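You operate a simulated robot arm through the tools that you are given. There is no shell and no other tool. Be economical: measure what you need, move in short steps, check, and stop when the job is done.

You are at the controls of a simulated robot arm. One attempt, no reset.

JOB
Fit a new cartridge of the chart's grade and pump two shots.
Fine: the empty one goes in the grey box; clamp the new one; the blue knob stays on rollers. Where these are worked on the way, their far stop is far enough and under half their travel is too little: cartridge clamp.
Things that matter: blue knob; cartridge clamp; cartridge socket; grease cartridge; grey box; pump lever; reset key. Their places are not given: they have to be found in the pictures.

The check looks at the end state, three seconds after you hand in, the way a careful person would. Anything else that was tipped, shoved, dropped, spilled or broken makes it a failure.

ROBOT AND FRAMES
A 7-joint arm with a two-finger parallel gripper, fixed in place. Base frame: the origin is at the foot of the arm, x ahead of it, y to its left, z up. Units: m, degrees, N and s.
With the tool pointing down near the work surface it reaches from about 0.28 to 0.68 m from the base axis. Its first joint turns from -66.0 to 66.0 degrees. Payload 1.57 kg.
Tool frame: the origin (TCP) lies between the finger pads and is the grasp point; the fingertips stand 0.03 m ahead of it; z points along the fingers, y is the line along which they close. The gripper opens to 0.11 m. The fingers are 0.024 m wide and 0.012 m thick; the gripper's body (0.048 by 0.112 m) begins 0.078 m behind the TCP.
Orientation is that of the tool frame in the base frame, as [roll, pitch, yaw] about the fixed x, y, z axes, in that order (R = Rz(yaw) Ry(pitch) Rx(roll)). With the fingers straight down and closing along the base's y, the tool's x points along the base's -x, its y along +y and its z along -z.

CONTROLS
- The arm moves only by the tool servo_tool. Its argument "rows" is a list of rows, each an object of numbers (a shift or turn left out is 0, a gripper value left out holds the last): "tx", "ty", "tz": the shift along the tool's x, y, z in m; "wx", "wy", "wz": the turn, a rotation vector about the tool's x, y, z in degrees; "claw": the gripper command, from -1 (fully open) to 1 (shut), values between in proportion. In form: [{"tx": .., "ty": .., "tz": .., "wx": .., "wy": .., "wz": .., "claw": ..}, ...]. A call has 1 to 12 rows; each row shifts and turns the commanded pose from where the row before left it, along the tool's axes as they then stand. A row lasts 0.2 s, in which the tool goes at most 0.05 m and 8.6 degrees; a call with a longer step from one row to the next is refused whole, and so is a gripper value outside its range. A pose out of reach is approached as far as the arm can. The call stops where the force on the tool passes 40 N (or 10 N more than at its start, if that is more) or the arm is blocked; 0.2 s more then pass. Each finger travels about 0.108 m/s and halts on what it meets, pressing with about 43 N; the grip force reading is that of the motor and also rises with nothing between the fingers. The clock runs only during rows and for 0.2 s after the last one: add rows that do not move to give the fingers time. The reply holds the time, the measured pose of the TCP, the force on the tool along the base axes, the opening and the grip force, in the units named above and with some noise, with the torque about the TCP (base axes, N m) and any sound that the robot's microphone picked up.
- Cameras (640 x 400 px; columns grow to the right, rows downward): "scene" is fixed at [0.1648, -0.3927, 1.392]; the picture's right is [0.76, -0.65, 0.00], its down [-0.39, -0.46, -0.80] and it looks along [0.52, 0.61, -0.60] (base axes); focal length 315 px, centre (320, 200). "wrist" rides on the gripper at [0.07, 0.016, -0.141] in the tool frame; the picture's right is [-0.23, 0.97, 0.00], its down [-0.86, -0.20, -0.48] and it looks along [-0.47, -0.11, 0.88] (tool axes); focal length 222 px, centre (320, 200).
- capture(camera): a new picture of that camera. It takes no simulated time.
- point_at(camera, pixels): for up to 12 pixels [column, row] of the newest picture of that camera ("zoom" is the newest enlarged one), the place [x, y, z] in the base frame of the surface seen there, good to about 0.003 m, but the place of the scene camera against the robot may be out by one fixed shift of up to 0.012 m in any direction. It takes no simulated time.
- close_up(camera, box): a new picture of the part [left, top, right, bottom] of that camera's present view, enlarged. It takes no simulated time.
- close_job(): hands the job in; it is judged then, once.

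Go step by step. Measure first, check grasps and placings, and put right what went wrong. The budget is 80 turns and 38 pictures, counting those below and the enlarged ones. Unless the task says otherwise, let go and move clear before handing in, and close with one line.

The tools are called after "Emit:" as a command line: name --argument value ..., lists and objects as JSON in quotes. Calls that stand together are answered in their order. servo_tool: Moves the arm, as the interface text tells. Its arguments: {"type":"object","properties":{"rows":{"type":"array","items":{"type":"object","properties":{"tx":{"type":"number"},"ty":{"type":"number"},"tz":{"type":"number"},"wx":{"type":"number"},"wy":{"type":"number"},"wz":{"type":"number"},"claw":{"type":"number"}}}}},"required":["rows"]} The other tools are called the same way: capture (camera) takes a picture; point_at (camera, pixels) gives the place of the surface under pixels of a picture; close_up (camera, box) takes an enlarged picture of a part of a camera's view; close_job () hands the job in.

At the start:

```text
time_s: 0.0
position: [0.313, -0.1053, 1.211]
orientation: [-179.9, 0.0, -180.0]
ft_force: [0.1, -0.7, -0.1]
moment: [0.0, 0.02, -0.01]
finger_gap: 0.11
gripper_force: 0.1
```

scene: 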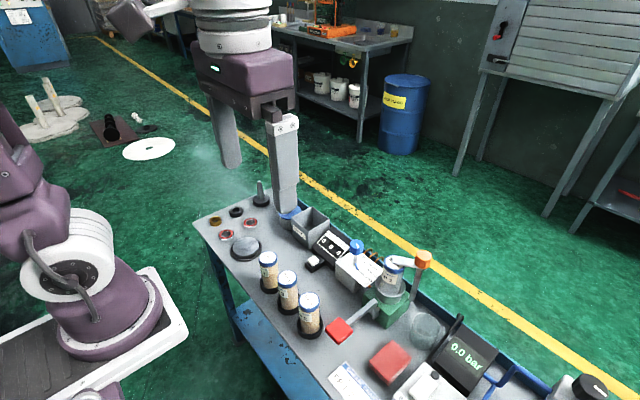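
wrist: 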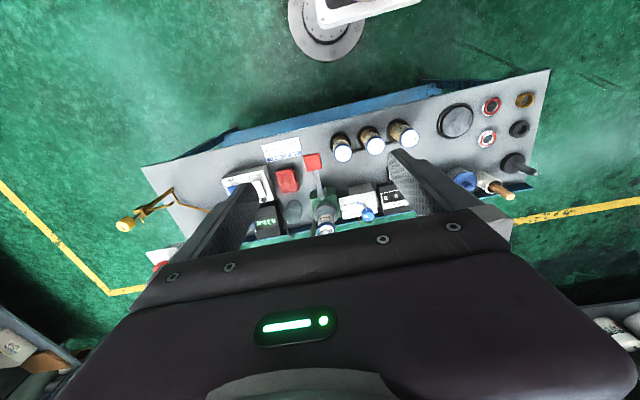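

The bench lies in the lower half of the scene picture, with three cartridges near (270,270)-(310,315) and a pump near (390,290). I'll enlarge it to read the details.

Emit:
close_up --camera "scene" --box '[290, 210, 450, 310]'

Emit:
close_up --camera "scene" --box '[300, 290, 476, 400]'

Emit:
close_up --camera "scene" --box '[190, 200, 350, 350]'

```text
4.00 times, centred on (370, 260) of scene
```

zoom: 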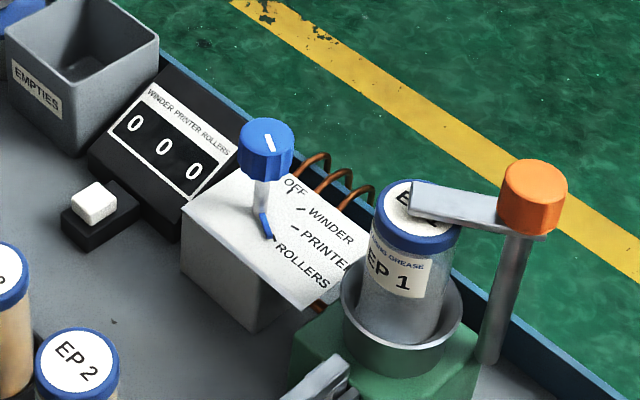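

```text
3.64 times, centred on (388, 345) of scene
```

zoom: 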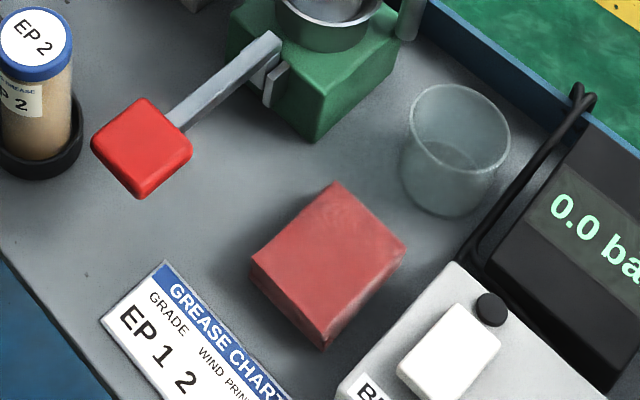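

```text
2.67 times, centred on (270, 275) of scene
```

zoom: 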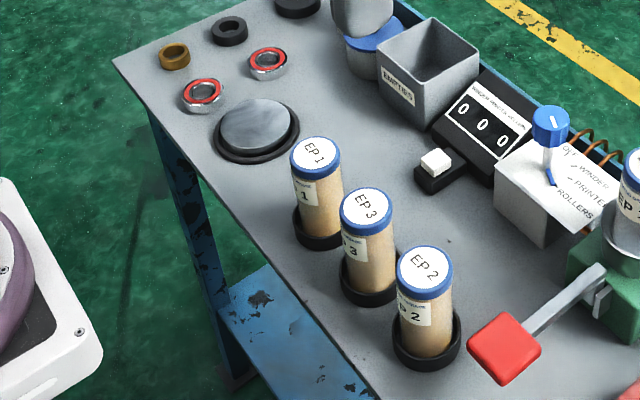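

The scene shows EP 1, EP 3 and EP 2 in the rack, with an EP 1 empty in the socket. The chart is cut off here, so I'll read it with the wrist camera.

Emit:
close_up --camera "wrist" --box '[250, 130, 330, 180]'

Emit:
close_up --camera "scene" --box '[320, 350, 400, 400]'

Emit:
point_at --camera "scene" --pixels '[[268, 258], [287, 277], [309, 300], [394, 263], [424, 256], [408, 263], [340, 330], [310, 228], [357, 246], [386, 310], [369, 293], [314, 258]]'

```text
8.00 times, centred on (290, 155) of wrist
```

zoom: 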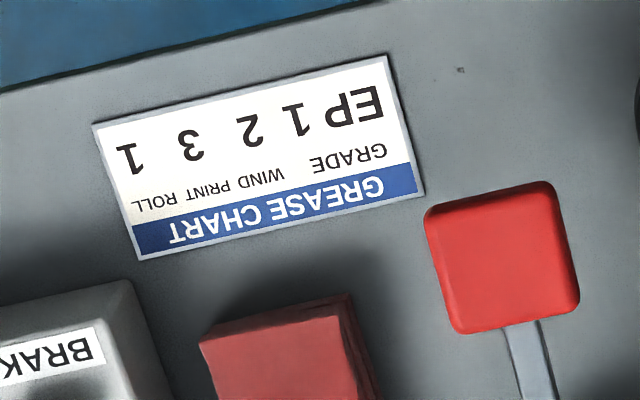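

```text
8.00 times, centred on (360, 375) of scene
```

zoom: 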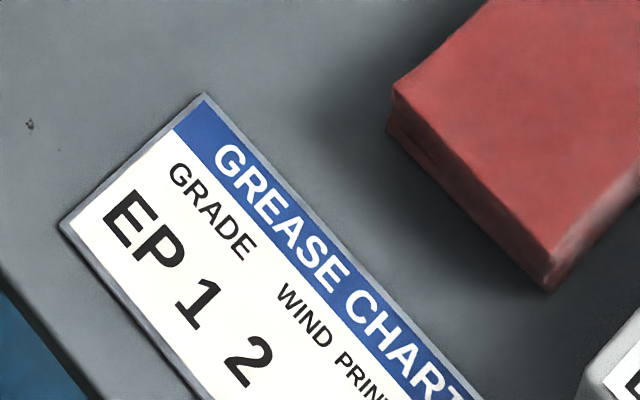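

```text
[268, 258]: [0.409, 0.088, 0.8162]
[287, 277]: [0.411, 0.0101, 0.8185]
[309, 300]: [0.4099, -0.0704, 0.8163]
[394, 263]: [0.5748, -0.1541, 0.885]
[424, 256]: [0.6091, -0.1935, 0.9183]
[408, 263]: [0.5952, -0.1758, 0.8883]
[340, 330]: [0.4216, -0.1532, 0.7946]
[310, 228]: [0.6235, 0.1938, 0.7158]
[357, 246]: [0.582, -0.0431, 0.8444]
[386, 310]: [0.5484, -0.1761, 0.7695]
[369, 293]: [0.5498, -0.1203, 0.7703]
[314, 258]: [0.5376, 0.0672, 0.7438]
```

The chart reads EP 1 (WIND 2, PRINT 3, ROLL 1), so the new cartridge is the EP 1 at about (0.41, 0.09). I'll move closer so the wrist camera can give accurate positions.

Emit:
servo_tool --rows '[{"tx": -0.03, "tz": 0.03}, {"tx": -0.03, "tz": 0.03}, {"tx": -0.03, "tz": 0.03}, {"tx": -0.01, "tz": 0.03, "ty": -0.02}, {"ty": -0.02}, {}]'

Emit:
capture --camera "wrist"

```text
time_s: 1.4
position: [0.4148, -0.1437, 1.0916]
orientation: [179.9, 0.1, -179.9]
ft_force: [-0.9, 0.1, 0.0]
moment: [0.05, 0.01, 0.0]
finger_gap: 0.11
gripper_force: 0.0
```

```text
30 pictures are left
```

wrist: 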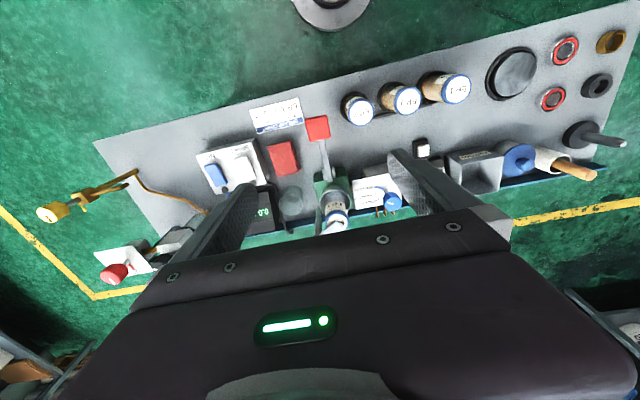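

The wrist view shows the cartridge tops at (358,109), (406,99), (456,88), and the pump near (335,205). I'll measure those and the lever.

Emit:
point_at --camera "wrist" --pixels '[[358, 110], [406, 100], [456, 89], [317, 128], [324, 160], [337, 214], [335, 226], [392, 201], [421, 147], [475, 170], [330, 185], [283, 158]]'

Emit:
close_up --camera "wrist" --box '[270, 110, 430, 240]'

Emit:
point_at --camera "scene" --pixels '[[268, 258], [309, 300], [340, 330], [424, 256], [313, 258], [357, 246]]'

```text
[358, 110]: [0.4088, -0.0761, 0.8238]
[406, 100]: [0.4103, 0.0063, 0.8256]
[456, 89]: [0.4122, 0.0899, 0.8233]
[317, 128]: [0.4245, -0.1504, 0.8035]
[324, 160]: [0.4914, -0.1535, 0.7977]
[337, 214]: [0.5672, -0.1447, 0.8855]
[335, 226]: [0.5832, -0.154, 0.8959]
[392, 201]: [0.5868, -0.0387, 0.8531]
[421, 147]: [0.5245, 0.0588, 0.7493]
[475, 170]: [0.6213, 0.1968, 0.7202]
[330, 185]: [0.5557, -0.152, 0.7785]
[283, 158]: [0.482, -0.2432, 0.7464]
```

```text
3.08 times, centred on (350, 175) of wrist
```

zoom: 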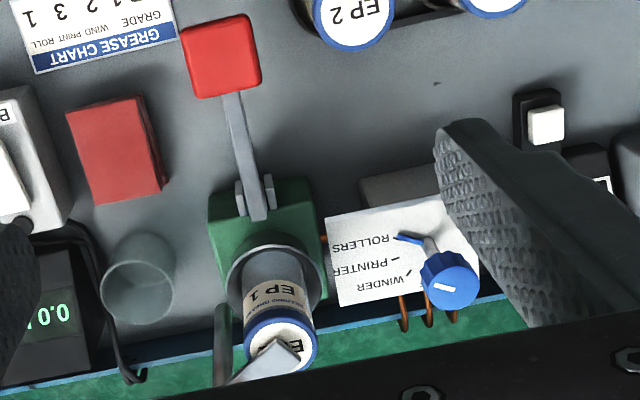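

```text
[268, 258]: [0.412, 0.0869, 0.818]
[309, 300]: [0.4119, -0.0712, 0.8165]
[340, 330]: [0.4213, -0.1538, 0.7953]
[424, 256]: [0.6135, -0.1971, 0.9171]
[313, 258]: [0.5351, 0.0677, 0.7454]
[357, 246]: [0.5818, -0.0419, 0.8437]
```

The scene camera sits roughly 7 mm low in z. Next I need the clamp, post and cartridge sizes in detail.

Emit:
close_up --camera "scene" --box '[360, 236, 456, 326]'

```text
4.44 times, centred on (408, 281) of scene
```

zoom: 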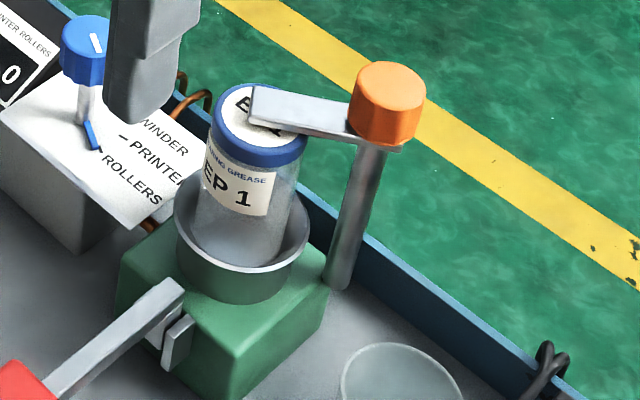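

Emit:
point_at --camera "zoom" --pixels '[[388, 84], [360, 92], [422, 92], [390, 62], [388, 138], [262, 105], [340, 118], [215, 125], [304, 148], [255, 162], [335, 285], [180, 215]]'

Emit:
point_at --camera "scene" --pixels '[[259, 259], [278, 259], [262, 285], [277, 287], [240, 280], [300, 222], [324, 232], [316, 208], [297, 240], [330, 217], [310, 245], [312, 224]]'

```text
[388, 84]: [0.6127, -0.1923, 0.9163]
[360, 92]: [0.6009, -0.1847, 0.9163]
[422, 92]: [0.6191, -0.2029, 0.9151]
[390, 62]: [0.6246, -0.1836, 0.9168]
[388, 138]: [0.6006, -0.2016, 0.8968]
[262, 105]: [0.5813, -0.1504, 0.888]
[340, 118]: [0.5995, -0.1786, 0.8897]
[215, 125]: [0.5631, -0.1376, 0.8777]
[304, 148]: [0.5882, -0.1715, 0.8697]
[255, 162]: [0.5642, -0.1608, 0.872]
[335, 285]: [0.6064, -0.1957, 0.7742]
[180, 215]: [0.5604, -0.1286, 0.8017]
```

```text
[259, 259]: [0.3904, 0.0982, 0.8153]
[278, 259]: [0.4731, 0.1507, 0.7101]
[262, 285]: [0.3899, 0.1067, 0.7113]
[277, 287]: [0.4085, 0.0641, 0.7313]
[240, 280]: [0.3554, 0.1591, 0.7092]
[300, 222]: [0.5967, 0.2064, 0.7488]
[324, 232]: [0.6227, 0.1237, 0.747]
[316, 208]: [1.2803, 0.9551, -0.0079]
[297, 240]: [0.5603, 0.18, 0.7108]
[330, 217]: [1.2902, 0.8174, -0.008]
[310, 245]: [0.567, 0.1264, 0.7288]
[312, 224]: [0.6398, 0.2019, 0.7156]
```

The clamp knob top is at about (0.614, -0.19, 0.923), and its arm points from there to the cartridge at (0.576, -0.152). I'll move above the knob and turn the gripper so the fingers straddle the arm.

Emit:
servo_tool --rows '[{"tx": -0.04, "ty": -0.009}, {"tx": -0.04, "ty": -0.009, "tz": 0.01}, {"tx": -0.04, "ty": -0.009, "tz": 0.02}, {"tx": -0.04, "ty": -0.009, "tz": 0.02}, {"tx": -0.039, "ty": -0.01, "tz": 0.02}, {"wz": 8.2}, {"wz": 8.2}, {"wz": 8.2}, {"wz": 8.2}, {"wz": 8.2}, {"wz": 8}, {}]'

Emit:
capture --camera "wrist"

```text
time_s: 4.0
position: [0.6117, -0.1904, 1.0227]
orientation: [-180.0, 0.1, 131.0]
ft_force: [0.0, -0.4, 0.3]
moment: [0.0, 0.03, -0.02]
finger_gap: 0.11
gripper_force: 0.1
```

```text
27 pictures are left
```

wrist: 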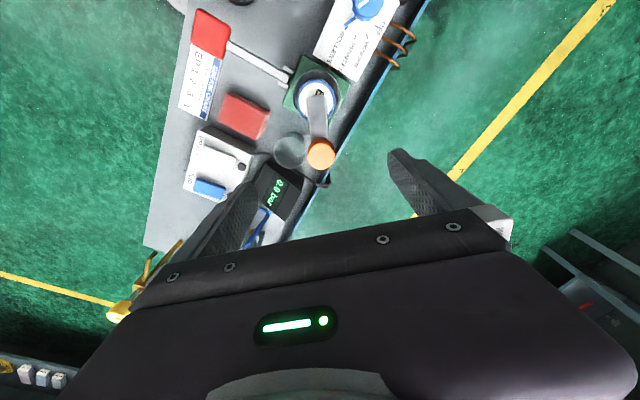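

The knob shows at (322,153) and its arm points up the picture, so the alignment is good. I'll measure the knob and the arm.

Emit:
point_at --camera "wrist" --pixels '[[321, 146], [312, 152], [333, 148], [322, 162], [316, 115], [318, 97], [304, 100], [333, 95]]'

Emit:
close_up --camera "wrist" --box '[270, 60, 370, 190]'

```text
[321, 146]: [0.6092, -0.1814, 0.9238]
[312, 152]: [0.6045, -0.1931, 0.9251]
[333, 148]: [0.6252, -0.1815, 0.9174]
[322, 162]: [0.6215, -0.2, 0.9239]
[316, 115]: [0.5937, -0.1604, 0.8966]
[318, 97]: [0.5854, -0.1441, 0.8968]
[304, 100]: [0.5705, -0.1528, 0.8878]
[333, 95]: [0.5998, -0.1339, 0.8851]
```

```text
3.08 times, centred on (320, 125) of wrist
```

zoom: 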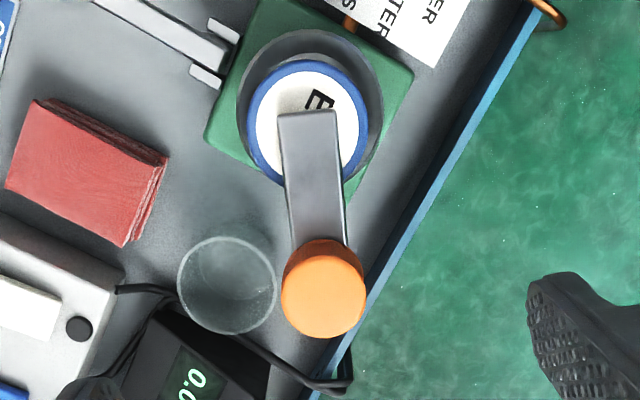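

The knob centre is at about (0.615, -0.190), with its top at 0.924. I'll descend to TCP z ≈ 0.928 and close gently on it.

Emit:
servo_tool --rows '[{"ty": 0.002, "tz": 0.03}, {"tz": 0.03}, {"tz": 0.02}, {"tz": 0.015}, {}, {"claw": 0.3}, {}, {"claw": 1}, {}, {}]'

```text
time_s: 6.2
position: [0.6132, -0.1903, 0.9261]
orientation: [-179.8, -0.2, 131.0]
ft_force: [-16.8, -10.2, -0.7]
moment: [-0.21, 0.67, -0.12]
finger_gap: 0.031
gripper_force: 39.5
```

It is gripped, with a gap of 0.031 m, and a side force shows a ~2 mm offset. I'll relieve that and test a small counter-clockwise turn.

Emit:
servo_tool --rows '[{"ty": -0.002}, {}, {"wz": -5}, {"wz": -5}, {}]'

```text
time_s: 7.4
position: [0.6127, -0.1918, 0.9266]
orientation: [-179.8, 0.1, 141.2]
ft_force: [-14.8, -12.4, 4.3]
moment: [-0.29, 0.5, -0.09]
finger_gap: 0.0313
gripper_force: 40.4
```

It turned 10° with little torque. I'll check whether the clamp arm moved or the fingers slipped.

Emit:
close_up --camera "wrist" --box '[250, 50, 410, 220]'

```text
2.35 times, centred on (330, 135) of wrist
```

zoom: 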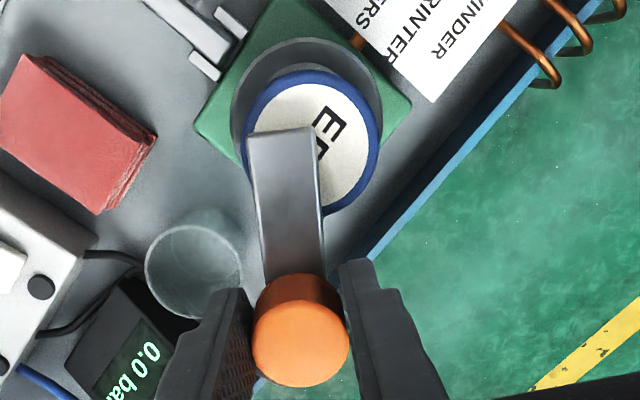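

The arm has moved with the knob, toward the left of the cap, so counter-clockwise opens it. I'll continue turning while watching the torque.

Emit:
servo_tool --rows '[{"ty": -0.002}, {"wz": -8}, {"wz": -8}, {"wz": -8}, {"wz": -8}, {"wz": -8}, {}]'

```text
time_s: 9.0
position: [0.6102, -0.1948, 0.928]
orientation: [179.9, 0.0, -178.9]
ft_force: [-12.7, -18.1, 12.8]
moment: [-0.43, 0.0, -0.08]
finger_gap: 0.0311
gripper_force: 39.6
```

The turn is 50° so far and the side force is a bit higher. I'll test a small shift the other way to find the neutral position.

Emit:
servo_tool --rows '[{"ty": 0.003}, {}]'

Emit:
close_up --camera "scene" --box '[360, 220, 456, 310]'

```text
time_s: 9.6
position: [0.6092, -0.1948, 0.9277]
orientation: [-179.5, 0.0, -179.0]
ft_force: [-8.2, -34.9, 5.4]
moment: [-0.79, -0.62, -0.14]
finger_gap: 0.0314
gripper_force: 40.0
```

```text
4.44 times, centred on (408, 265) of scene
```

zoom: 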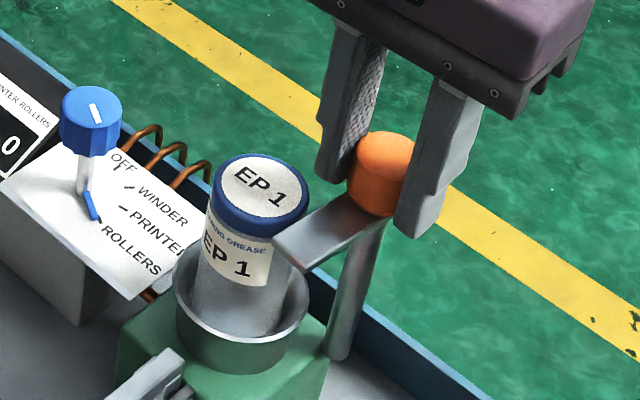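

The force is an elastic offset, so the knob centre lies about 6 mm toward -y. I'll correct for that and keep turning.

Emit:
servo_tool --rows '[{"ty": -0.006, "tx": 0.0015}, {"wz": -8}, {"wz": -8}, {"wz": -8}, {"wz": -8}, {"wz": -8}, {}]'

```text
time_s: 11.2
position: [0.6118, -0.1974, 0.9266]
orientation: [-179.6, 0.1, -138.8]
ft_force: [26.3, -32.6, -9.0]
moment: [-0.37, -0.95, -0.21]
finger_gap: 0.0311
gripper_force: 40.2
```

Now 90° in, with side force along the closing axis again. I'll relieve it and continue.

Emit:
servo_tool --rows '[{"ty": -0.006}, {}, {"wz": -6}, {"wz": -6}, {}]'

Emit:
close_up --camera "scene" --box '[360, 220, 456, 310]'

```text
time_s: 12.4
position: [0.6125, -0.1974, 0.9267]
orientation: [179.8, 0.1, -126.8]
ft_force: [-10.0, 7.0, 12.5]
moment: [0.08, 0.45, 0.05]
finger_gap: 0.0311
gripper_force: 39.7
```

```text
4.44 times, centred on (408, 265) of scene
```

zoom: 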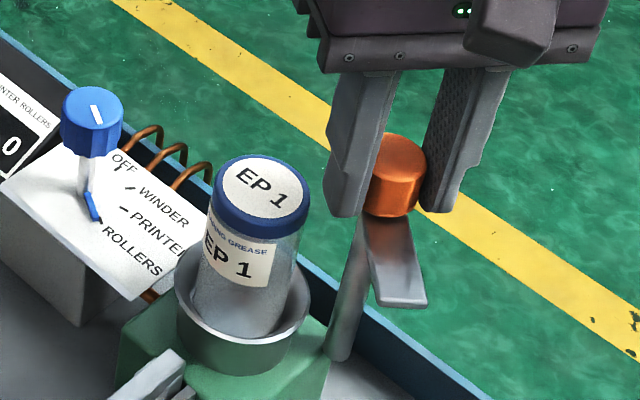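

The clamp is well past the cartridge, at about 102°. I'll turn a little more to look for the stop.

Emit:
servo_tool --rows '[{"ty": -0.001}, {"wz": -8}, {"wz": -8}, {"wz": -8}, {}]'

```text
time_s: 13.6
position: [0.6124, -0.2009, 0.9275]
orientation: [-179.9, -0.1, -102.9]
ft_force: [-3.5, 4.4, -4.5]
moment: [0.3, -0.12, -0.34]
finger_gap: 0.0311
gripper_force: 40.2
```

Torque about z rose to -0.34, which may be the stop. I'll release, go up and look.

Emit:
servo_tool --rows '[{"claw": -0.2}, {"claw": -0.2}, {"claw": -0.2}, {"tz": -0.03}, {"tz": -0.04}, {"tz": -0.03}, {}]'

Emit:
close_up --camera "scene" --box '[360, 220, 456, 310]'

```text
time_s: 15.2
position: [0.6132, -0.1997, 1.0267]
orientation: [179.9, 0.0, -103.0]
ft_force: [0.0, 0.0, -0.2]
moment: [0.02, 0.02, -0.01]
finger_gap: 0.0658
gripper_force: 0.0
```

```text
4.44 times, centred on (408, 265) of scene
```

zoom: 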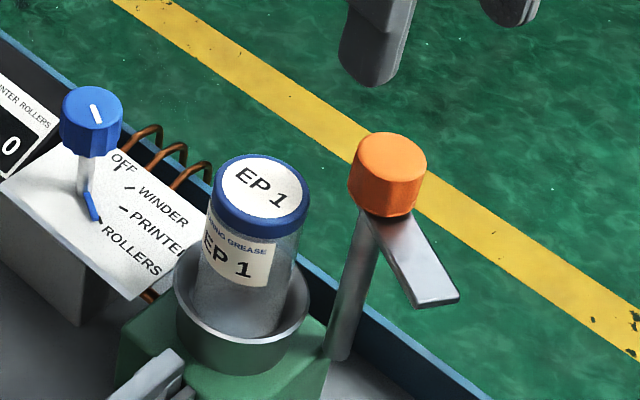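

The clamp now points away from the cartridge, well open. I'll turn the gripper back to nominal and move above the empty.

Emit:
servo_tool --rows '[{"wz": 8.55}, {"wz": 8.55}, {"wz": 8.55}, {"wz": 8.55}, {"wz": 8.55}, {"wz": 8.55}, {"wz": 8.55}, {"wz": 8.55}, {"wz": 8.55}, {"tx": 0.02, "ty": 0.025}, {"tx": 0.015, "ty": 0.023}, {}]'

Emit:
capture --camera "wrist"

```text
time_s: 17.8
position: [0.5788, -0.1535, 1.0265]
orientation: [180.0, 0.0, -180.0]
ft_force: [0.4, 0.2, 0.2]
moment: [0.0, 0.03, -0.03]
finger_gap: 0.066
gripper_force: 0.1
```

```text
21 pictures are left
```

wrist: 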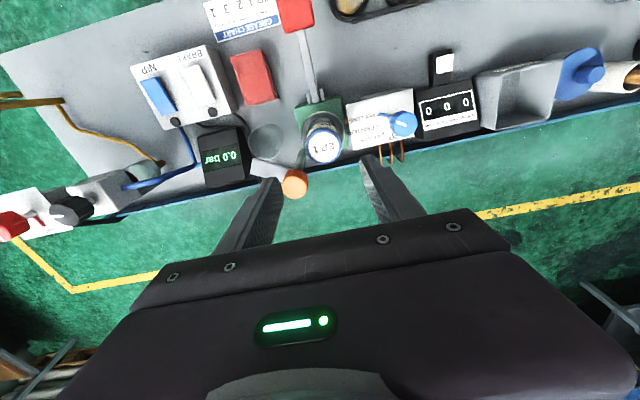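

Emit:
point_at --camera "wrist" --pixels '[[324, 146], [309, 147], [339, 145], [323, 131], [325, 160], [477, 80], [555, 70], [484, 125], [550, 118], [519, 95], [342, 133], [308, 125]]'

Emit:
close_up --camera "wrist" --box '[250, 80, 410, 210]'

```text
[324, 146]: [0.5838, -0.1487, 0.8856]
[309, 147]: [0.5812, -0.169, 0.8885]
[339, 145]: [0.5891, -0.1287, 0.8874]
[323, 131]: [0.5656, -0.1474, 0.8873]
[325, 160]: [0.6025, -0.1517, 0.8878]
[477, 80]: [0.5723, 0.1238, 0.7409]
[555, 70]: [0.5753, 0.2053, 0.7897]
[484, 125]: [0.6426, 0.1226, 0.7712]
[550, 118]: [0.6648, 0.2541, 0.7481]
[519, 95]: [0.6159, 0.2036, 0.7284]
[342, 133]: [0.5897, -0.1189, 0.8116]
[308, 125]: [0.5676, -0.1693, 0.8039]
```

```text
3.08 times, centred on (330, 145) of wrist
```

zoom: 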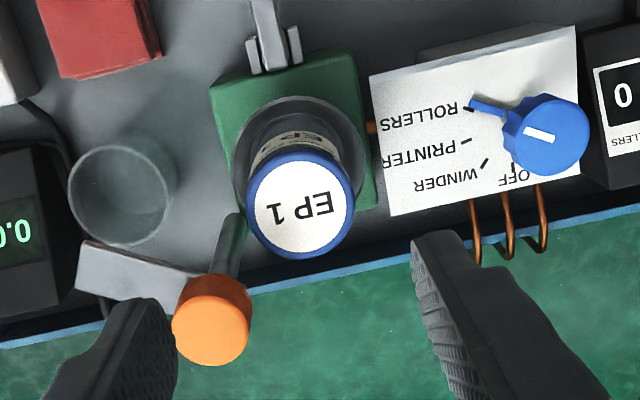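

The cap centre is (0.584, -0.149) with its top at 0.887. The clamp post is close on the -y side, so I'll turn the closing axis 50° to clear it and descend to grip below the cap.

Emit:
servo_tool --rows '[{"tx": -0.005, "ty": 0.0045}, {"wz": 8.4}, {"wz": 8.4}, {"wz": 8.4}, {"wz": 8.4}, {"wz": 8.4}, {"wz": 8}, {"tz": 0.03}, {"tz": 0.03}, {"tz": 0.03}, {}]'

Emit:
close_up --camera "wrist" --box '[220, 80, 420, 230]'

```text
time_s: 20.2
position: [0.5838, -0.1494, 0.9353]
orientation: [180.0, 0.0, 130.1]
ft_force: [-0.4, -0.6, 0.9]
moment: [-0.02, -0.01, 0.0]
finger_gap: 0.066
gripper_force: 0.0
```

```text
2.67 times, centred on (320, 155) of wrist
```

zoom: 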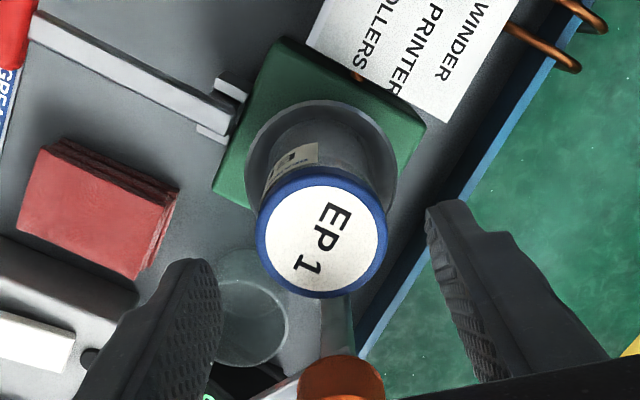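

The cap is centred between the fingers. I'll go down 0.078 m and close.

Emit:
servo_tool --rows '[{"tz": 0.03}, {"tz": 0.03}, {"tz": 0.018}, {}, {"claw": 0.6}, {"claw": 1}, {}, {}]'

```text
time_s: 22.0
position: [0.5849, -0.1486, 0.8577]
orientation: [-180.0, -0.1, 130.1]
ft_force: [1.1, 0.6, 0.0]
moment: [0.01, -0.05, 0.01]
finger_gap: 0.045
gripper_force: 42.9
```

Gripped at 0.045 m with almost no side force. I'll lift it straight up.

Emit:
servo_tool --rows '[{"tz": -0.02}, {"tz": -0.03}, {"tz": -0.03}, {"tz": -0.03}, {"tz": -0.03}, {"tz": -0.03}, {}]'

Emit:
capture --camera "scene"

```text
time_s: 23.6
position: [0.5839, -0.1468, 1.0289]
orientation: [-179.9, 0.0, 130.1]
ft_force: [-0.8, -0.4, -1.4]
moment: [-0.02, 0.03, -0.01]
finger_gap: 0.0448
gripper_force: 42.8
```

```text
18 pictures are left
```

scene: 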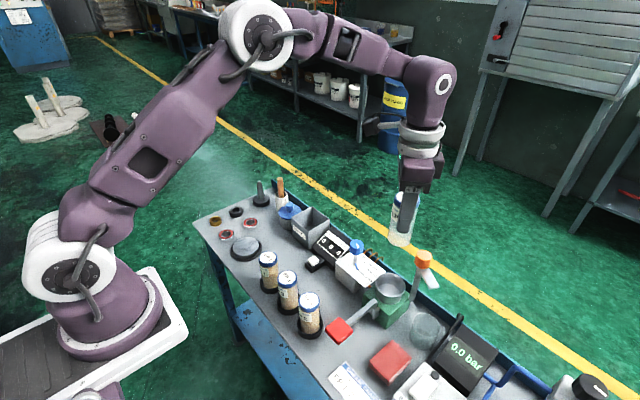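

The empty came out cleanly. Now I'll measure the grey box and the socket.

Emit:
close_up --camera "scene" --box '[260, 180, 356, 270]'

Emit:
point_at --camera "scene" --pixels '[[391, 277], [376, 287], [406, 287], [391, 299], [389, 291]]'

```text
4.44 times, centred on (308, 225) of scene
```

zoom: 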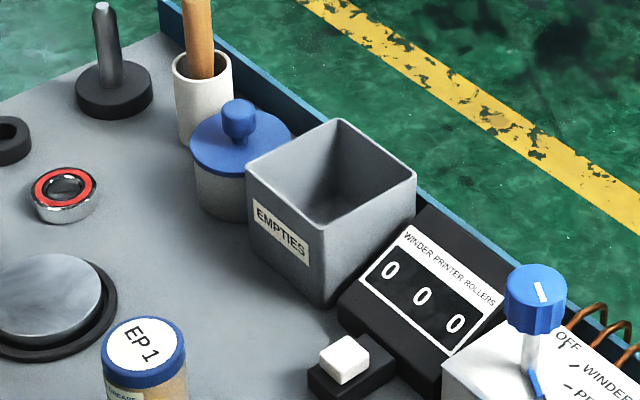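

```text
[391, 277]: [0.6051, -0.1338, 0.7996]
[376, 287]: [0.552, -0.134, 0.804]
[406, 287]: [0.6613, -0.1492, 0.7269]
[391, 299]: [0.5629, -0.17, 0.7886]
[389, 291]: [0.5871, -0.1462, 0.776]
```

Emit:
point_at --camera "zoom" --pixels '[[248, 166], [340, 121], [413, 176], [325, 233], [310, 190], [300, 170], [345, 215], [238, 105], [362, 195]]'

```text
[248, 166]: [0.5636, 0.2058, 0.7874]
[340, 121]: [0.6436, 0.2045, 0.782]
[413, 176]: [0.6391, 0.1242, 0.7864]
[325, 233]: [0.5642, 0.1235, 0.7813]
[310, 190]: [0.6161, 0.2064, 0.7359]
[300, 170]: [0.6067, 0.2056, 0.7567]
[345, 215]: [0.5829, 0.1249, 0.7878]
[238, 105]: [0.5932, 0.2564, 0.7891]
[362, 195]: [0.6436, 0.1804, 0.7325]
```

The box interior centre is about (0.606, 0.168), with its rim at 0.79. The 40° closing axis suits its diagonal, so I'll carry the empty there high.

Emit:
servo_tool --rows '[{"tx": 0.0284, "ty": 0.0274}, {"tx": 0.0284, "ty": 0.0274}, {"tx": 0.0284, "ty": 0.0274}, {"tx": 0.0284, "ty": 0.0274}, {"tx": 0.0284, "ty": 0.0274}, {"tx": 0.0284, "ty": 0.0274}, {"tx": 0.0284, "ty": 0.0274}, {"tx": 0.0284, "ty": 0.0276}, {}, {"tz": 0.03}, {"tz": 0.03}, {}]'

Emit:
capture --camera "wrist"

```text
time_s: 26.2
position: [0.6052, 0.1673, 0.9703]
orientation: [180.0, 0.0, 130.1]
ft_force: [0.6, -0.1, -1.2]
moment: [0.0, 0.03, -0.02]
finger_gap: 0.0448
gripper_force: 43.2
```

```text
16 pictures are left
```

wrist: 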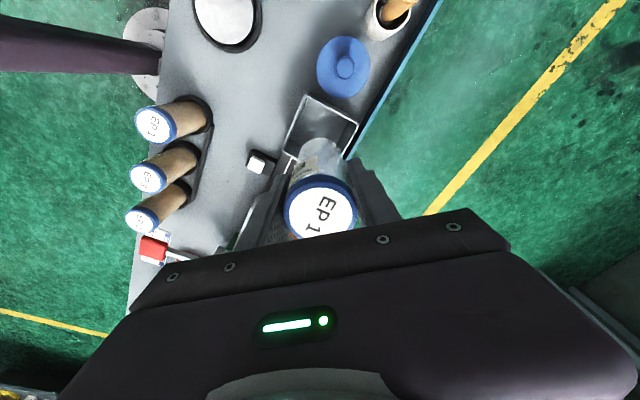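

I'll confirm the box corners and the brush handle from this view before lowering.

Emit:
point_at --camera "wrist" --pixels '[[308, 97], [356, 126], [286, 152], [398, 8], [346, 64], [330, 118]]'

```text
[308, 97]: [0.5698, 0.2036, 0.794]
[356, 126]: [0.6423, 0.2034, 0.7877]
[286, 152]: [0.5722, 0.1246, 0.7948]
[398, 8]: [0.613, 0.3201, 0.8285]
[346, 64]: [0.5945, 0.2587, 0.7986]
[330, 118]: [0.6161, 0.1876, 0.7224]
```

The box spans x 0.57–0.645 and y 0.124–0.205, with its floor at 0.722, so the tool is over the centre. I'll lower and release.

Emit:
servo_tool --rows '[{"tz": 0.03}, {"tz": 0.03}, {"tz": 0.03}, {"tz": 0.03}, {"tz": 0.025}, {"tz": 0.015}, {"tz": 0.005}, {}]'

```text
time_s: 28.0
position: [0.6053, 0.1665, 0.8044]
orientation: [-180.0, -0.1, 130.1]
ft_force: [1.1, -0.3, -1.5]
moment: [-0.02, 0.02, 0.0]
finger_gap: 0.0447
gripper_force: 42.9
```

There is no contact yet, with the bottom a few mm above the floor. I'll open slightly to release and retreat.

Emit:
servo_tool --rows '[{"tz": 0.004}, {"claw": 0.0}, {}, {"tz": -0.02}, {"tz": -0.03}, {"tz": -0.03}, {"tz": -0.03}, {"tz": -0.03}, {"tz": -0.03}, {}]'

Emit:
close_up --camera "scene" --box '[240, 170, 400, 310]'

```text
time_s: 30.2
position: [0.6055, 0.1672, 0.9712]
orientation: [180.0, 0.1, 130.1]
ft_force: [0.0, 0.0, -0.4]
moment: [0.01, 0.03, 0.0]
finger_gap: 0.0549
gripper_force: 0.1
```

```text
2.86 times, centred on (320, 240) of scene
```

zoom: 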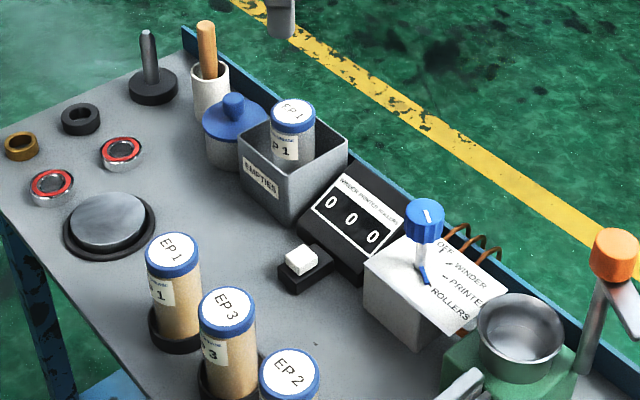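

The empty stands in the box. Now I'll move over the fresh EP 1 at about (0.412, 0.090), same yaw, opening to 0.066.

Emit:
servo_tool --rows '[{"tx": 0.0109, "ty": -0.0329, "claw": -0.2}, {"tx": 0.0109, "ty": -0.0329}, {"tx": 0.0109, "ty": -0.0329}, {"tx": 0.0109, "ty": -0.0329}, {"tx": 0.0109, "ty": -0.0329}, {"tx": 0.0109, "ty": -0.0329}, {"tz": 0.03}, {"tz": 0.03}, {}]'

Emit:
capture --camera "wrist"

```text
time_s: 32.2
position: [0.4106, 0.089, 0.9114]
orientation: [-180.0, 0.1, 130.1]
ft_force: [-0.1, -0.2, -0.3]
moment: [-0.01, -0.01, 0.02]
finger_gap: 0.066
gripper_force: 0.1
```

```text
14 pictures are left
```

wrist: 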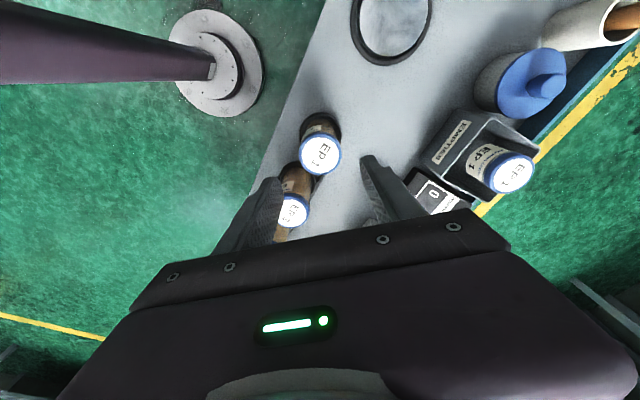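

Emit:
point_at --camera "wrist" --pixels '[[320, 155], [301, 156], [340, 152], [318, 137], [322, 173], [293, 211]]'

```text
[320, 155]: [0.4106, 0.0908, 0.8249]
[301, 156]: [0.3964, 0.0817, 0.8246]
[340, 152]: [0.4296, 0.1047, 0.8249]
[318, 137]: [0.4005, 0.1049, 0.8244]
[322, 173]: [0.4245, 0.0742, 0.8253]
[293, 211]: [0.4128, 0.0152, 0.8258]
```

The cap centre is (0.4125, 0.0905) with its top at 0.825. I'll shift 2.5 mm, descend to z 0.796 and grip.

Emit:
servo_tool --rows '[{"ty": 0.0025, "tz": 0.01}, {"tz": 0.03}, {"tz": 0.03}, {"tz": 0.03}, {"tz": 0.016}, {}, {"claw": 0.5}, {"claw": 1}, {}, {}]'

```text
time_s: 34.4
position: [0.4127, 0.0904, 0.7938]
orientation: [179.9, 0.0, 130.2]
ft_force: [-0.7, 0.5, 0.3]
moment: [0.0, -0.02, -0.02]
finger_gap: 0.0447
gripper_force: 42.7
```

Gripped at 0.0447 m. I'll lift it straight up out of the rack.

Emit:
servo_tool --rows '[{"tz": -0.02}, {"tz": -0.03}, {"tz": -0.04}, {"tz": -0.04}, {"tz": -0.04}, {"tz": -0.04}, {}]'

```text
time_s: 36.0
position: [0.4139, 0.0907, 1.0041]
orientation: [180.0, 0.0, 130.1]
ft_force: [0.3, -0.2, -1.6]
moment: [0.0, -0.05, -0.02]
finger_gap: 0.0447
gripper_force: 43.1
```

It's free. I'll carry it to above the socket at (0.585, -0.1487).

Emit:
servo_tool --rows '[{"tx": -0.0419, "ty": -0.0033}, {"tx": -0.0419, "ty": -0.0033}, {"tx": -0.0419, "ty": -0.0033}, {"tx": -0.0419, "ty": -0.0033}, {"tx": -0.0419, "ty": -0.0033}, {"tx": -0.0419, "ty": -0.0033}, {"tx": -0.0419, "ty": -0.0031}, {}, {}]'

Emit:
capture --camera "wrist"

```text
time_s: 38.0
position: [0.5837, -0.1479, 1.0058]
orientation: [180.0, 0.0, 130.1]
ft_force: [-0.3, 0.5, -0.9]
moment: [0.0, -0.02, -0.03]
finger_gap: 0.0447
gripper_force: 42.8
```

```text
13 pictures are left
```

wrist: 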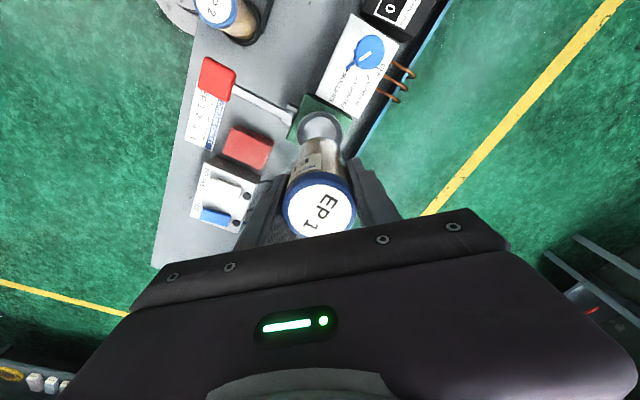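

I'll check the socket rim against my target.

Emit:
close_up --camera "wrist" --box '[270, 90, 370, 170]'

```text
5.00 times, centred on (320, 130) of wrist
```

zoom: 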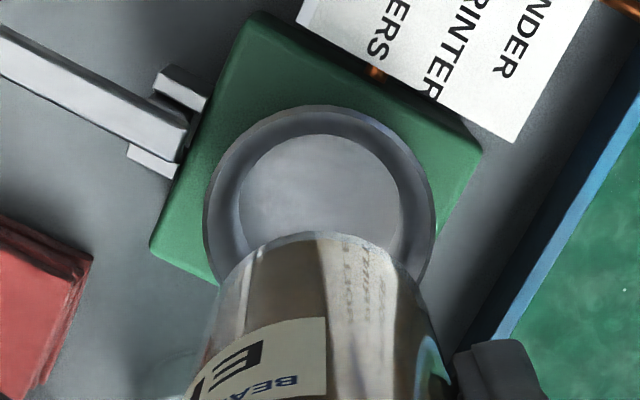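

Emit:
point_at --camera "zoom" --pixels '[[205, 208], [434, 210], [318, 107], [320, 180], [246, 180], [400, 190], [318, 137]]'

```text
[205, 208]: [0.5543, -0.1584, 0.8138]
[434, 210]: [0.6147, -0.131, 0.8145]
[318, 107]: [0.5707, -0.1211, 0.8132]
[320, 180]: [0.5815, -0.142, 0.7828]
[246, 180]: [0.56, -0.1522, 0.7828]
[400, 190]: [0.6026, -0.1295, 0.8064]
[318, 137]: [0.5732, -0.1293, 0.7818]
```

The rim centre agrees with (0.585, -0.148) and the floor is at 0.7825. I'll lower the cartridge to seat at TCP z ≈ 0.857.

Emit:
servo_tool --rows '[{"ty": 0.0005, "tx": -0.0012, "tz": 0.02}, {"tz": 0.03}, {"tz": 0.03}, {"tz": 0.03}, {"tz": 0.02}, {"tz": 0.01}, {"tz": 0.004}, {"tz": 0.003}, {}]'

```text
time_s: 40.0
position: [0.5851, -0.1484, 0.857]
orientation: [179.9, 0.0, 130.1]
ft_force: [-2.3, 0.8, 5.5]
moment: [0.23, 0.02, 0.05]
finger_gap: 0.0447
gripper_force: 43.3
```

The 5.5 N upward force shows it has seated. I'll release, rise, and look.

Emit:
servo_tool --rows '[{"claw": 0.0}, {"claw": -0.2}, {}, {"tz": -0.03}, {"tz": -0.04}, {"tz": -0.04}, {"tz": -0.04}, {}]'

Emit:
close_up --camera "scene" --box '[330, 220, 474, 330]'

```text
time_s: 41.8
position: [0.5854, -0.146, 1.0046]
orientation: [180.0, 0.0, 130.1]
ft_force: [0.4, 0.7, 0.2]
moment: [0.0, 0.0, -0.01]
finger_gap: 0.0661
gripper_force: 0.0
```

```text
3.64 times, centred on (402, 275) of scene
```

zoom: 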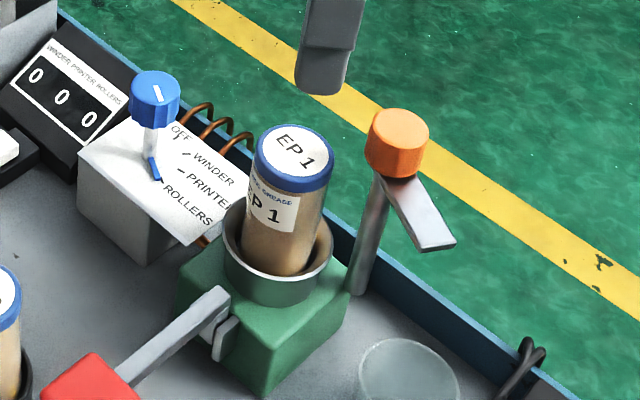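

The new EP 1 is seated. Now I'll go back over the clamp knob and turn to the yaw where I released it.

Emit:
servo_tool --rows '[{"tx": -0.0274, "ty": -0.0047}, {"tx": -0.0274, "ty": -0.0047}, {"wz": -8.5}, {"wz": -8.5}, {"wz": -8.5}, {"wz": -8.5}, {"wz": -8.5}, {"wz": -8.5}, {"wz": -8.5}, {"wz": -8.5}, {"wz": -8.5}, {"wz": -8.5}]'

Emit:
servo_tool --rows '[{"wz": -8.4}, {"wz": -8.4}, {"wz": -8.4}, {"wz": -8.4}, {"wz": -8.4}, {}]'

Emit:
close_up --camera "wrist" --box '[220, 80, 420, 220]'

```text
time_s: 44.4
position: [0.6152, -0.196, 1.0064]
orientation: [180.0, 0.0, -144.8]
ft_force: [-0.1, 1.0, -0.4]
moment: [-0.01, -0.02, 0.0]
finger_gap: 0.0658
gripper_force: 0.1
```

```text
time_s: 45.8
position: [0.6153, -0.1952, 1.0062]
orientation: [180.0, 0.0, -102.8]
ft_force: [0.3, 0.1, -0.4]
moment: [0.0, 0.01, 0.01]
finger_gap: 0.0661
gripper_force: 0.0
```

```text
2.86 times, centred on (320, 150) of wrist
```

zoom: 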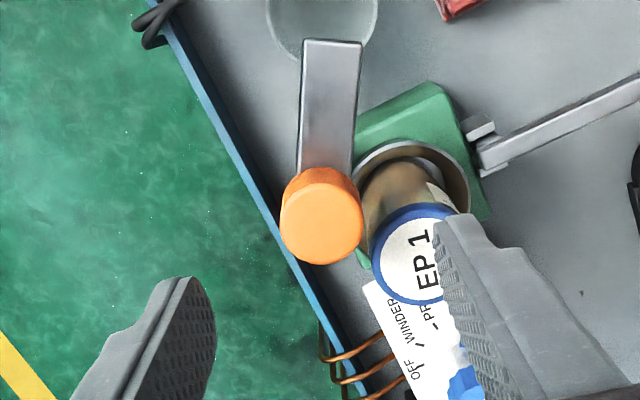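

Emit:
point_at --camera "zoom" --pixels '[[282, 218], [361, 218], [322, 180], [322, 258], [322, 220], [322, 100], [333, 45]]'

```text
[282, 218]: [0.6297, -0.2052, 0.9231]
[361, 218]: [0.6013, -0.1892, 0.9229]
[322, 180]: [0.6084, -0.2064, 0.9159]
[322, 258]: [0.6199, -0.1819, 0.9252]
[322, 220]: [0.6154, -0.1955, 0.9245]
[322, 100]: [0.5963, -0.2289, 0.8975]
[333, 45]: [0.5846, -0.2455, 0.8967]
```

The knob centre is (0.6153, -0.196), directly below the TCP. I'll descend, grip and begin turning back clockwise.

Emit:
servo_tool --rows '[{"tz": 0.03}, {"tz": 0.03}, {"tz": 0.018}, {}, {"claw": 0.4}, {"claw": 1}, {}, {}, {"wz": 8}, {"wz": 8}, {}]'

```text
time_s: 48.2
position: [0.6143, -0.1948, 0.9292]
orientation: [179.9, 0.0, -119.1]
ft_force: [10.4, -3.9, -10.6]
moment: [0.25, -0.44, -0.03]
finger_gap: 0.0313
gripper_force: 40.4
```

Turning is smooth, with about 11 N of offset along tool -y. I'll correct it and continue.

Emit:
servo_tool --rows '[{"ty": -0.002}, {"wz": 8}, {"wz": 8}, {"wz": 8}, {"wz": 8}, {}]'

```text
time_s: 49.6
position: [0.6137, -0.1953, 0.9286]
orientation: [179.7, -0.3, -151.1]
ft_force: [-30.1, 20.2, -9.1]
moment: [0.83, 0.3, 0.04]
finger_gap: 0.0314
gripper_force: 39.8
```

I'll relieve the side force (tool y +32 N, x +16 N) and continue.

Emit:
servo_tool --rows '[{"ty": 0.005, "tx": 0.002}, {}, {"wz": 8}, {"wz": 8}, {"wz": 8}, {}]'

```text
time_s: 51.0
position: [0.6126, -0.1945, 0.9288]
orientation: [-180.0, 0.1, -175.1]
ft_force: [9.8, -6.5, -25.4]
moment: [-0.13, -0.78, 0.0]
finger_gap: 0.0314
gripper_force: 40.3
```

I'll ease down 3 mm for the z force and continue.

Emit:
servo_tool --rows '[{"tz": 0.003, "tx": -0.001, "ty": -0.001}, {}, {"wz": 8}, {"wz": 8}, {"wz": 8}, {}]'

```text
time_s: 52.4
position: [0.6134, -0.1936, 0.9282]
orientation: [-180.0, 0.2, 160.9]
ft_force: [0.4, 7.5, 32.9]
moment: [0.22, -0.1, 0.01]
finger_gap: 0.0315
gripper_force: 40.1
```

Emit:
servo_tool --rows '[{"tz": -0.0025}, {}, {"wz": 7.5}, {"wz": 7.5}, {}]'

Emit:
close_up --camera "wrist" --box '[220, 60, 420, 220]'

```text
time_s: 53.6
position: [0.6136, -0.1942, 0.9268]
orientation: [-180.0, -0.2, 146.0]
ft_force: [10.6, 5.1, -12.7]
moment: [-0.27, -1.02, 0.04]
finger_gap: 0.0314
gripper_force: 40.5
```

```text
2.50 times, centred on (320, 140) of wrist
```

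zoom: 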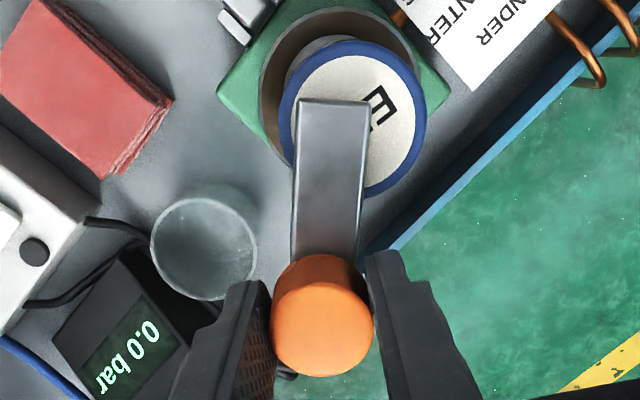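

The arm is over the new cap. I'll turn another ~16° toward the closed stop, watching the torque.

Emit:
servo_tool --rows '[{"ty": 0.0015}, {"wz": 8}, {"wz": 8}, {}]'

```text
time_s: 54.6
position: [0.6146, -0.1916, 0.9286]
orientation: [-179.9, 0.0, 130.0]
ft_force: [-3.6, 4.3, -6.4]
moment: [0.33, 0.45, 0.5]
finger_gap: 0.0313
gripper_force: 40.2
```

Torque about z jumped to 0.5, so the closed stop is reached. I'll release, rise and verify.

Emit:
servo_tool --rows '[{"wz": -1}, {"claw": 0.0}, {"claw": -0.2}, {}, {"tz": -0.03}, {"tz": -0.04}, {"tz": -0.04}, {}]'

Emit:
close_up --camera "scene" --box '[310, 220, 470, 350]'

```text
time_s: 56.4
position: [0.6151, -0.1931, 1.0395]
orientation: [-180.0, 0.0, 131.1]
ft_force: [0.8, 0.3, -0.6]
moment: [0.0, -0.01, -0.02]
finger_gap: 0.0658
gripper_force: 0.0
```

```text
3.08 times, centred on (390, 285) of scene
```

zoom: 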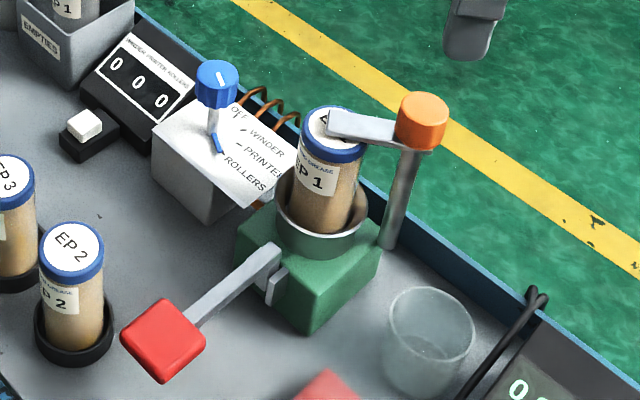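

The clamp is closed over the new cartridge. Now I'll turn back to nominal yaw, shut the fingers and go above the red lever handle at (0.424, -0.150).

Emit:
servo_tool --rows '[{"wz": -8.2}, {"wz": -8.2}, {"wz": -8.2}, {"wz": -8.2}, {"wz": -8.2}, {"wz": -8.1}, {"tx": 0.048, "ty": 0.011, "claw": 1}, {"tx": 0.048, "ty": 0.011}, {"tx": 0.048, "ty": 0.011}, {"tx": 0.046, "ty": 0.01}, {}]'

Emit:
servo_tool --rows '[{"tz": 0.045}, {"tz": 0.045}, {"tz": 0.045}, {"tz": 0.03}, {}]'

Emit:
capture --camera "wrist"

```text
time_s: 58.8
position: [0.4226, -0.1529, 1.0382]
orientation: [-180.0, 0.0, -179.8]
ft_force: [-0.4, -0.5, 0.3]
moment: [0.0, -0.01, 0.04]
finger_gap: 0.0001
gripper_force: 20.9
```

```text
time_s: 60.0
position: [0.4246, -0.15, 0.8744]
orientation: [-180.0, 0.0, -179.8]
ft_force: [-1.1, 0.4, -0.4]
moment: [0.03, -0.03, 0.0]
finger_gap: 0.0001
gripper_force: 21.6
```

```text
7 pictures are left
```

wrist: 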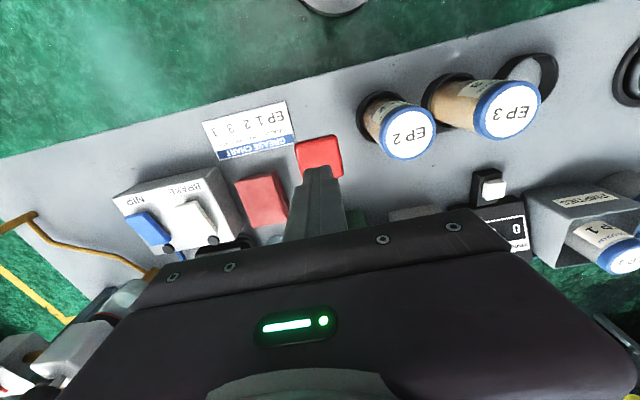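

The closed fingertips are over the red handle. EP 2 is near the gripper body, so I'll shift 5 mm to -y and press down gradually.

Emit:
servo_tool --rows '[{"ty": -0.005, "tz": 0.02}, {"tz": 0.015}, {"tz": 0.01}, {"tz": 0.01}, {}]'

```text
time_s: 61.2
position: [0.4244, -0.155, 0.8179]
orientation: [179.9, 0.0, -179.9]
ft_force: [-2.6, -0.4, 5.4]
moment: [-0.03, 0.03, 0.0]
finger_gap: 0.0
gripper_force: 21.4
```

Contact is made and the lever yields at about 5 N. I'll keep pressing to its end.

Emit:
servo_tool --rows '[{"tz": 0.01}, {"tz": 0.01}, {"tz": 0.01}, {"tz": 0.01}, {}]'

```text
time_s: 62.0
position: [0.4233, -0.1555, 0.7948]
orientation: [180.0, 0.0, -179.7]
ft_force: [-8.6, 4.3, 34.6]
moment: [0.12, -0.16, 0.12]
finger_gap: 0.0
gripper_force: 21.3
stopped in row 3: the force on the tool passed its limit at 69 N (the readings are from after the stop); the commanded pose is now the measured one
```

There is a firm stop after about 4 cm of travel. I'll raise and check the counter and the lever's return.

Emit:
servo_tool --rows '[{"tz": -0.02}, {"tz": -0.03}, {"tz": -0.03}, {}, {}]'

Emit:
close_up --camera "scene" --box '[300, 220, 460, 350]'

```text
time_s: 63.2
position: [0.4239, -0.1569, 0.8738]
orientation: [179.9, 0.1, -179.9]
ft_force: [-0.4, 0.0, -0.5]
moment: [-0.03, -0.01, -0.03]
finger_gap: 0.0
gripper_force: 20.8
```

```text
3.08 times, centred on (380, 285) of scene
```

zoom: 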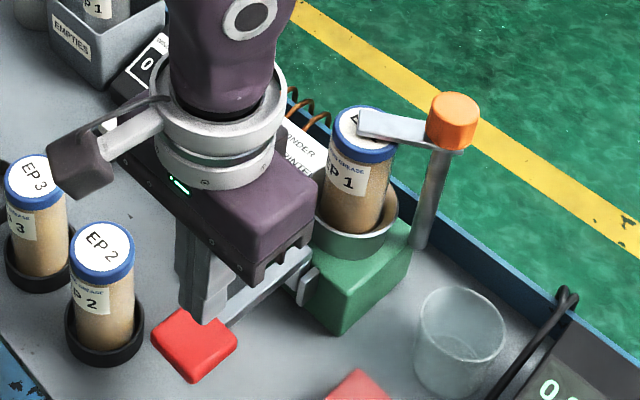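

The gripper hides the counter here, so I'll rise and use the wrist camera, which can also show the lever height.

Emit:
servo_tool --rows '[{"tz": -0.04}, {"tz": -0.04}, {"tz": -0.04}, {}]'

Emit:
capture --camera "wrist"

Emit:
point_at --camera "wrist" --pixels '[[318, 140], [318, 148], [318, 133]]'

```text
time_s: 64.2
position: [0.4222, -0.1574, 0.9921]
orientation: [180.0, 0.0, -179.8]
ft_force: [-0.5, 0.2, 0.3]
moment: [-0.01, 0.01, 0.02]
finger_gap: 0.0
gripper_force: 21.4
```

```text
5 pictures are left
```

wrist: 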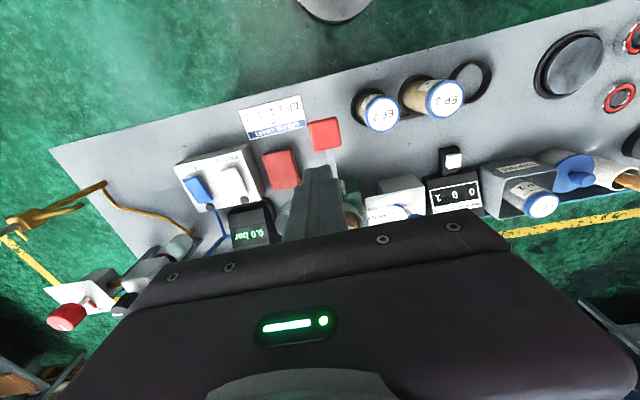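

```text
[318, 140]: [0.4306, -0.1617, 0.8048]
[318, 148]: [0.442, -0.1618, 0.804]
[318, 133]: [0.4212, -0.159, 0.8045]
```

The lever sprang back to 0.8045. I'll zoom in on the counter.

Emit:
close_up --camera "wrist" --box '[420, 165, 500, 225]'

```text
6.67 times, centred on (460, 195) of wrist
```

zoom: 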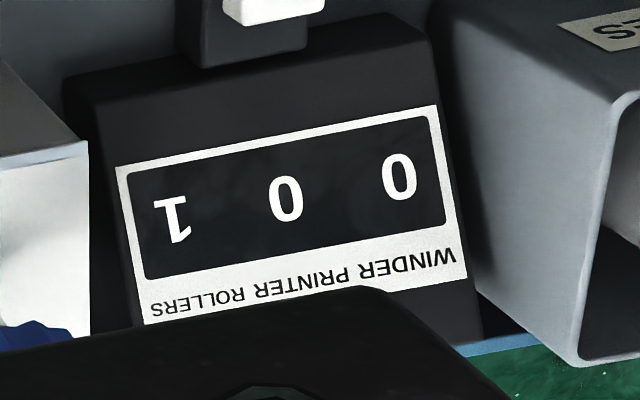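

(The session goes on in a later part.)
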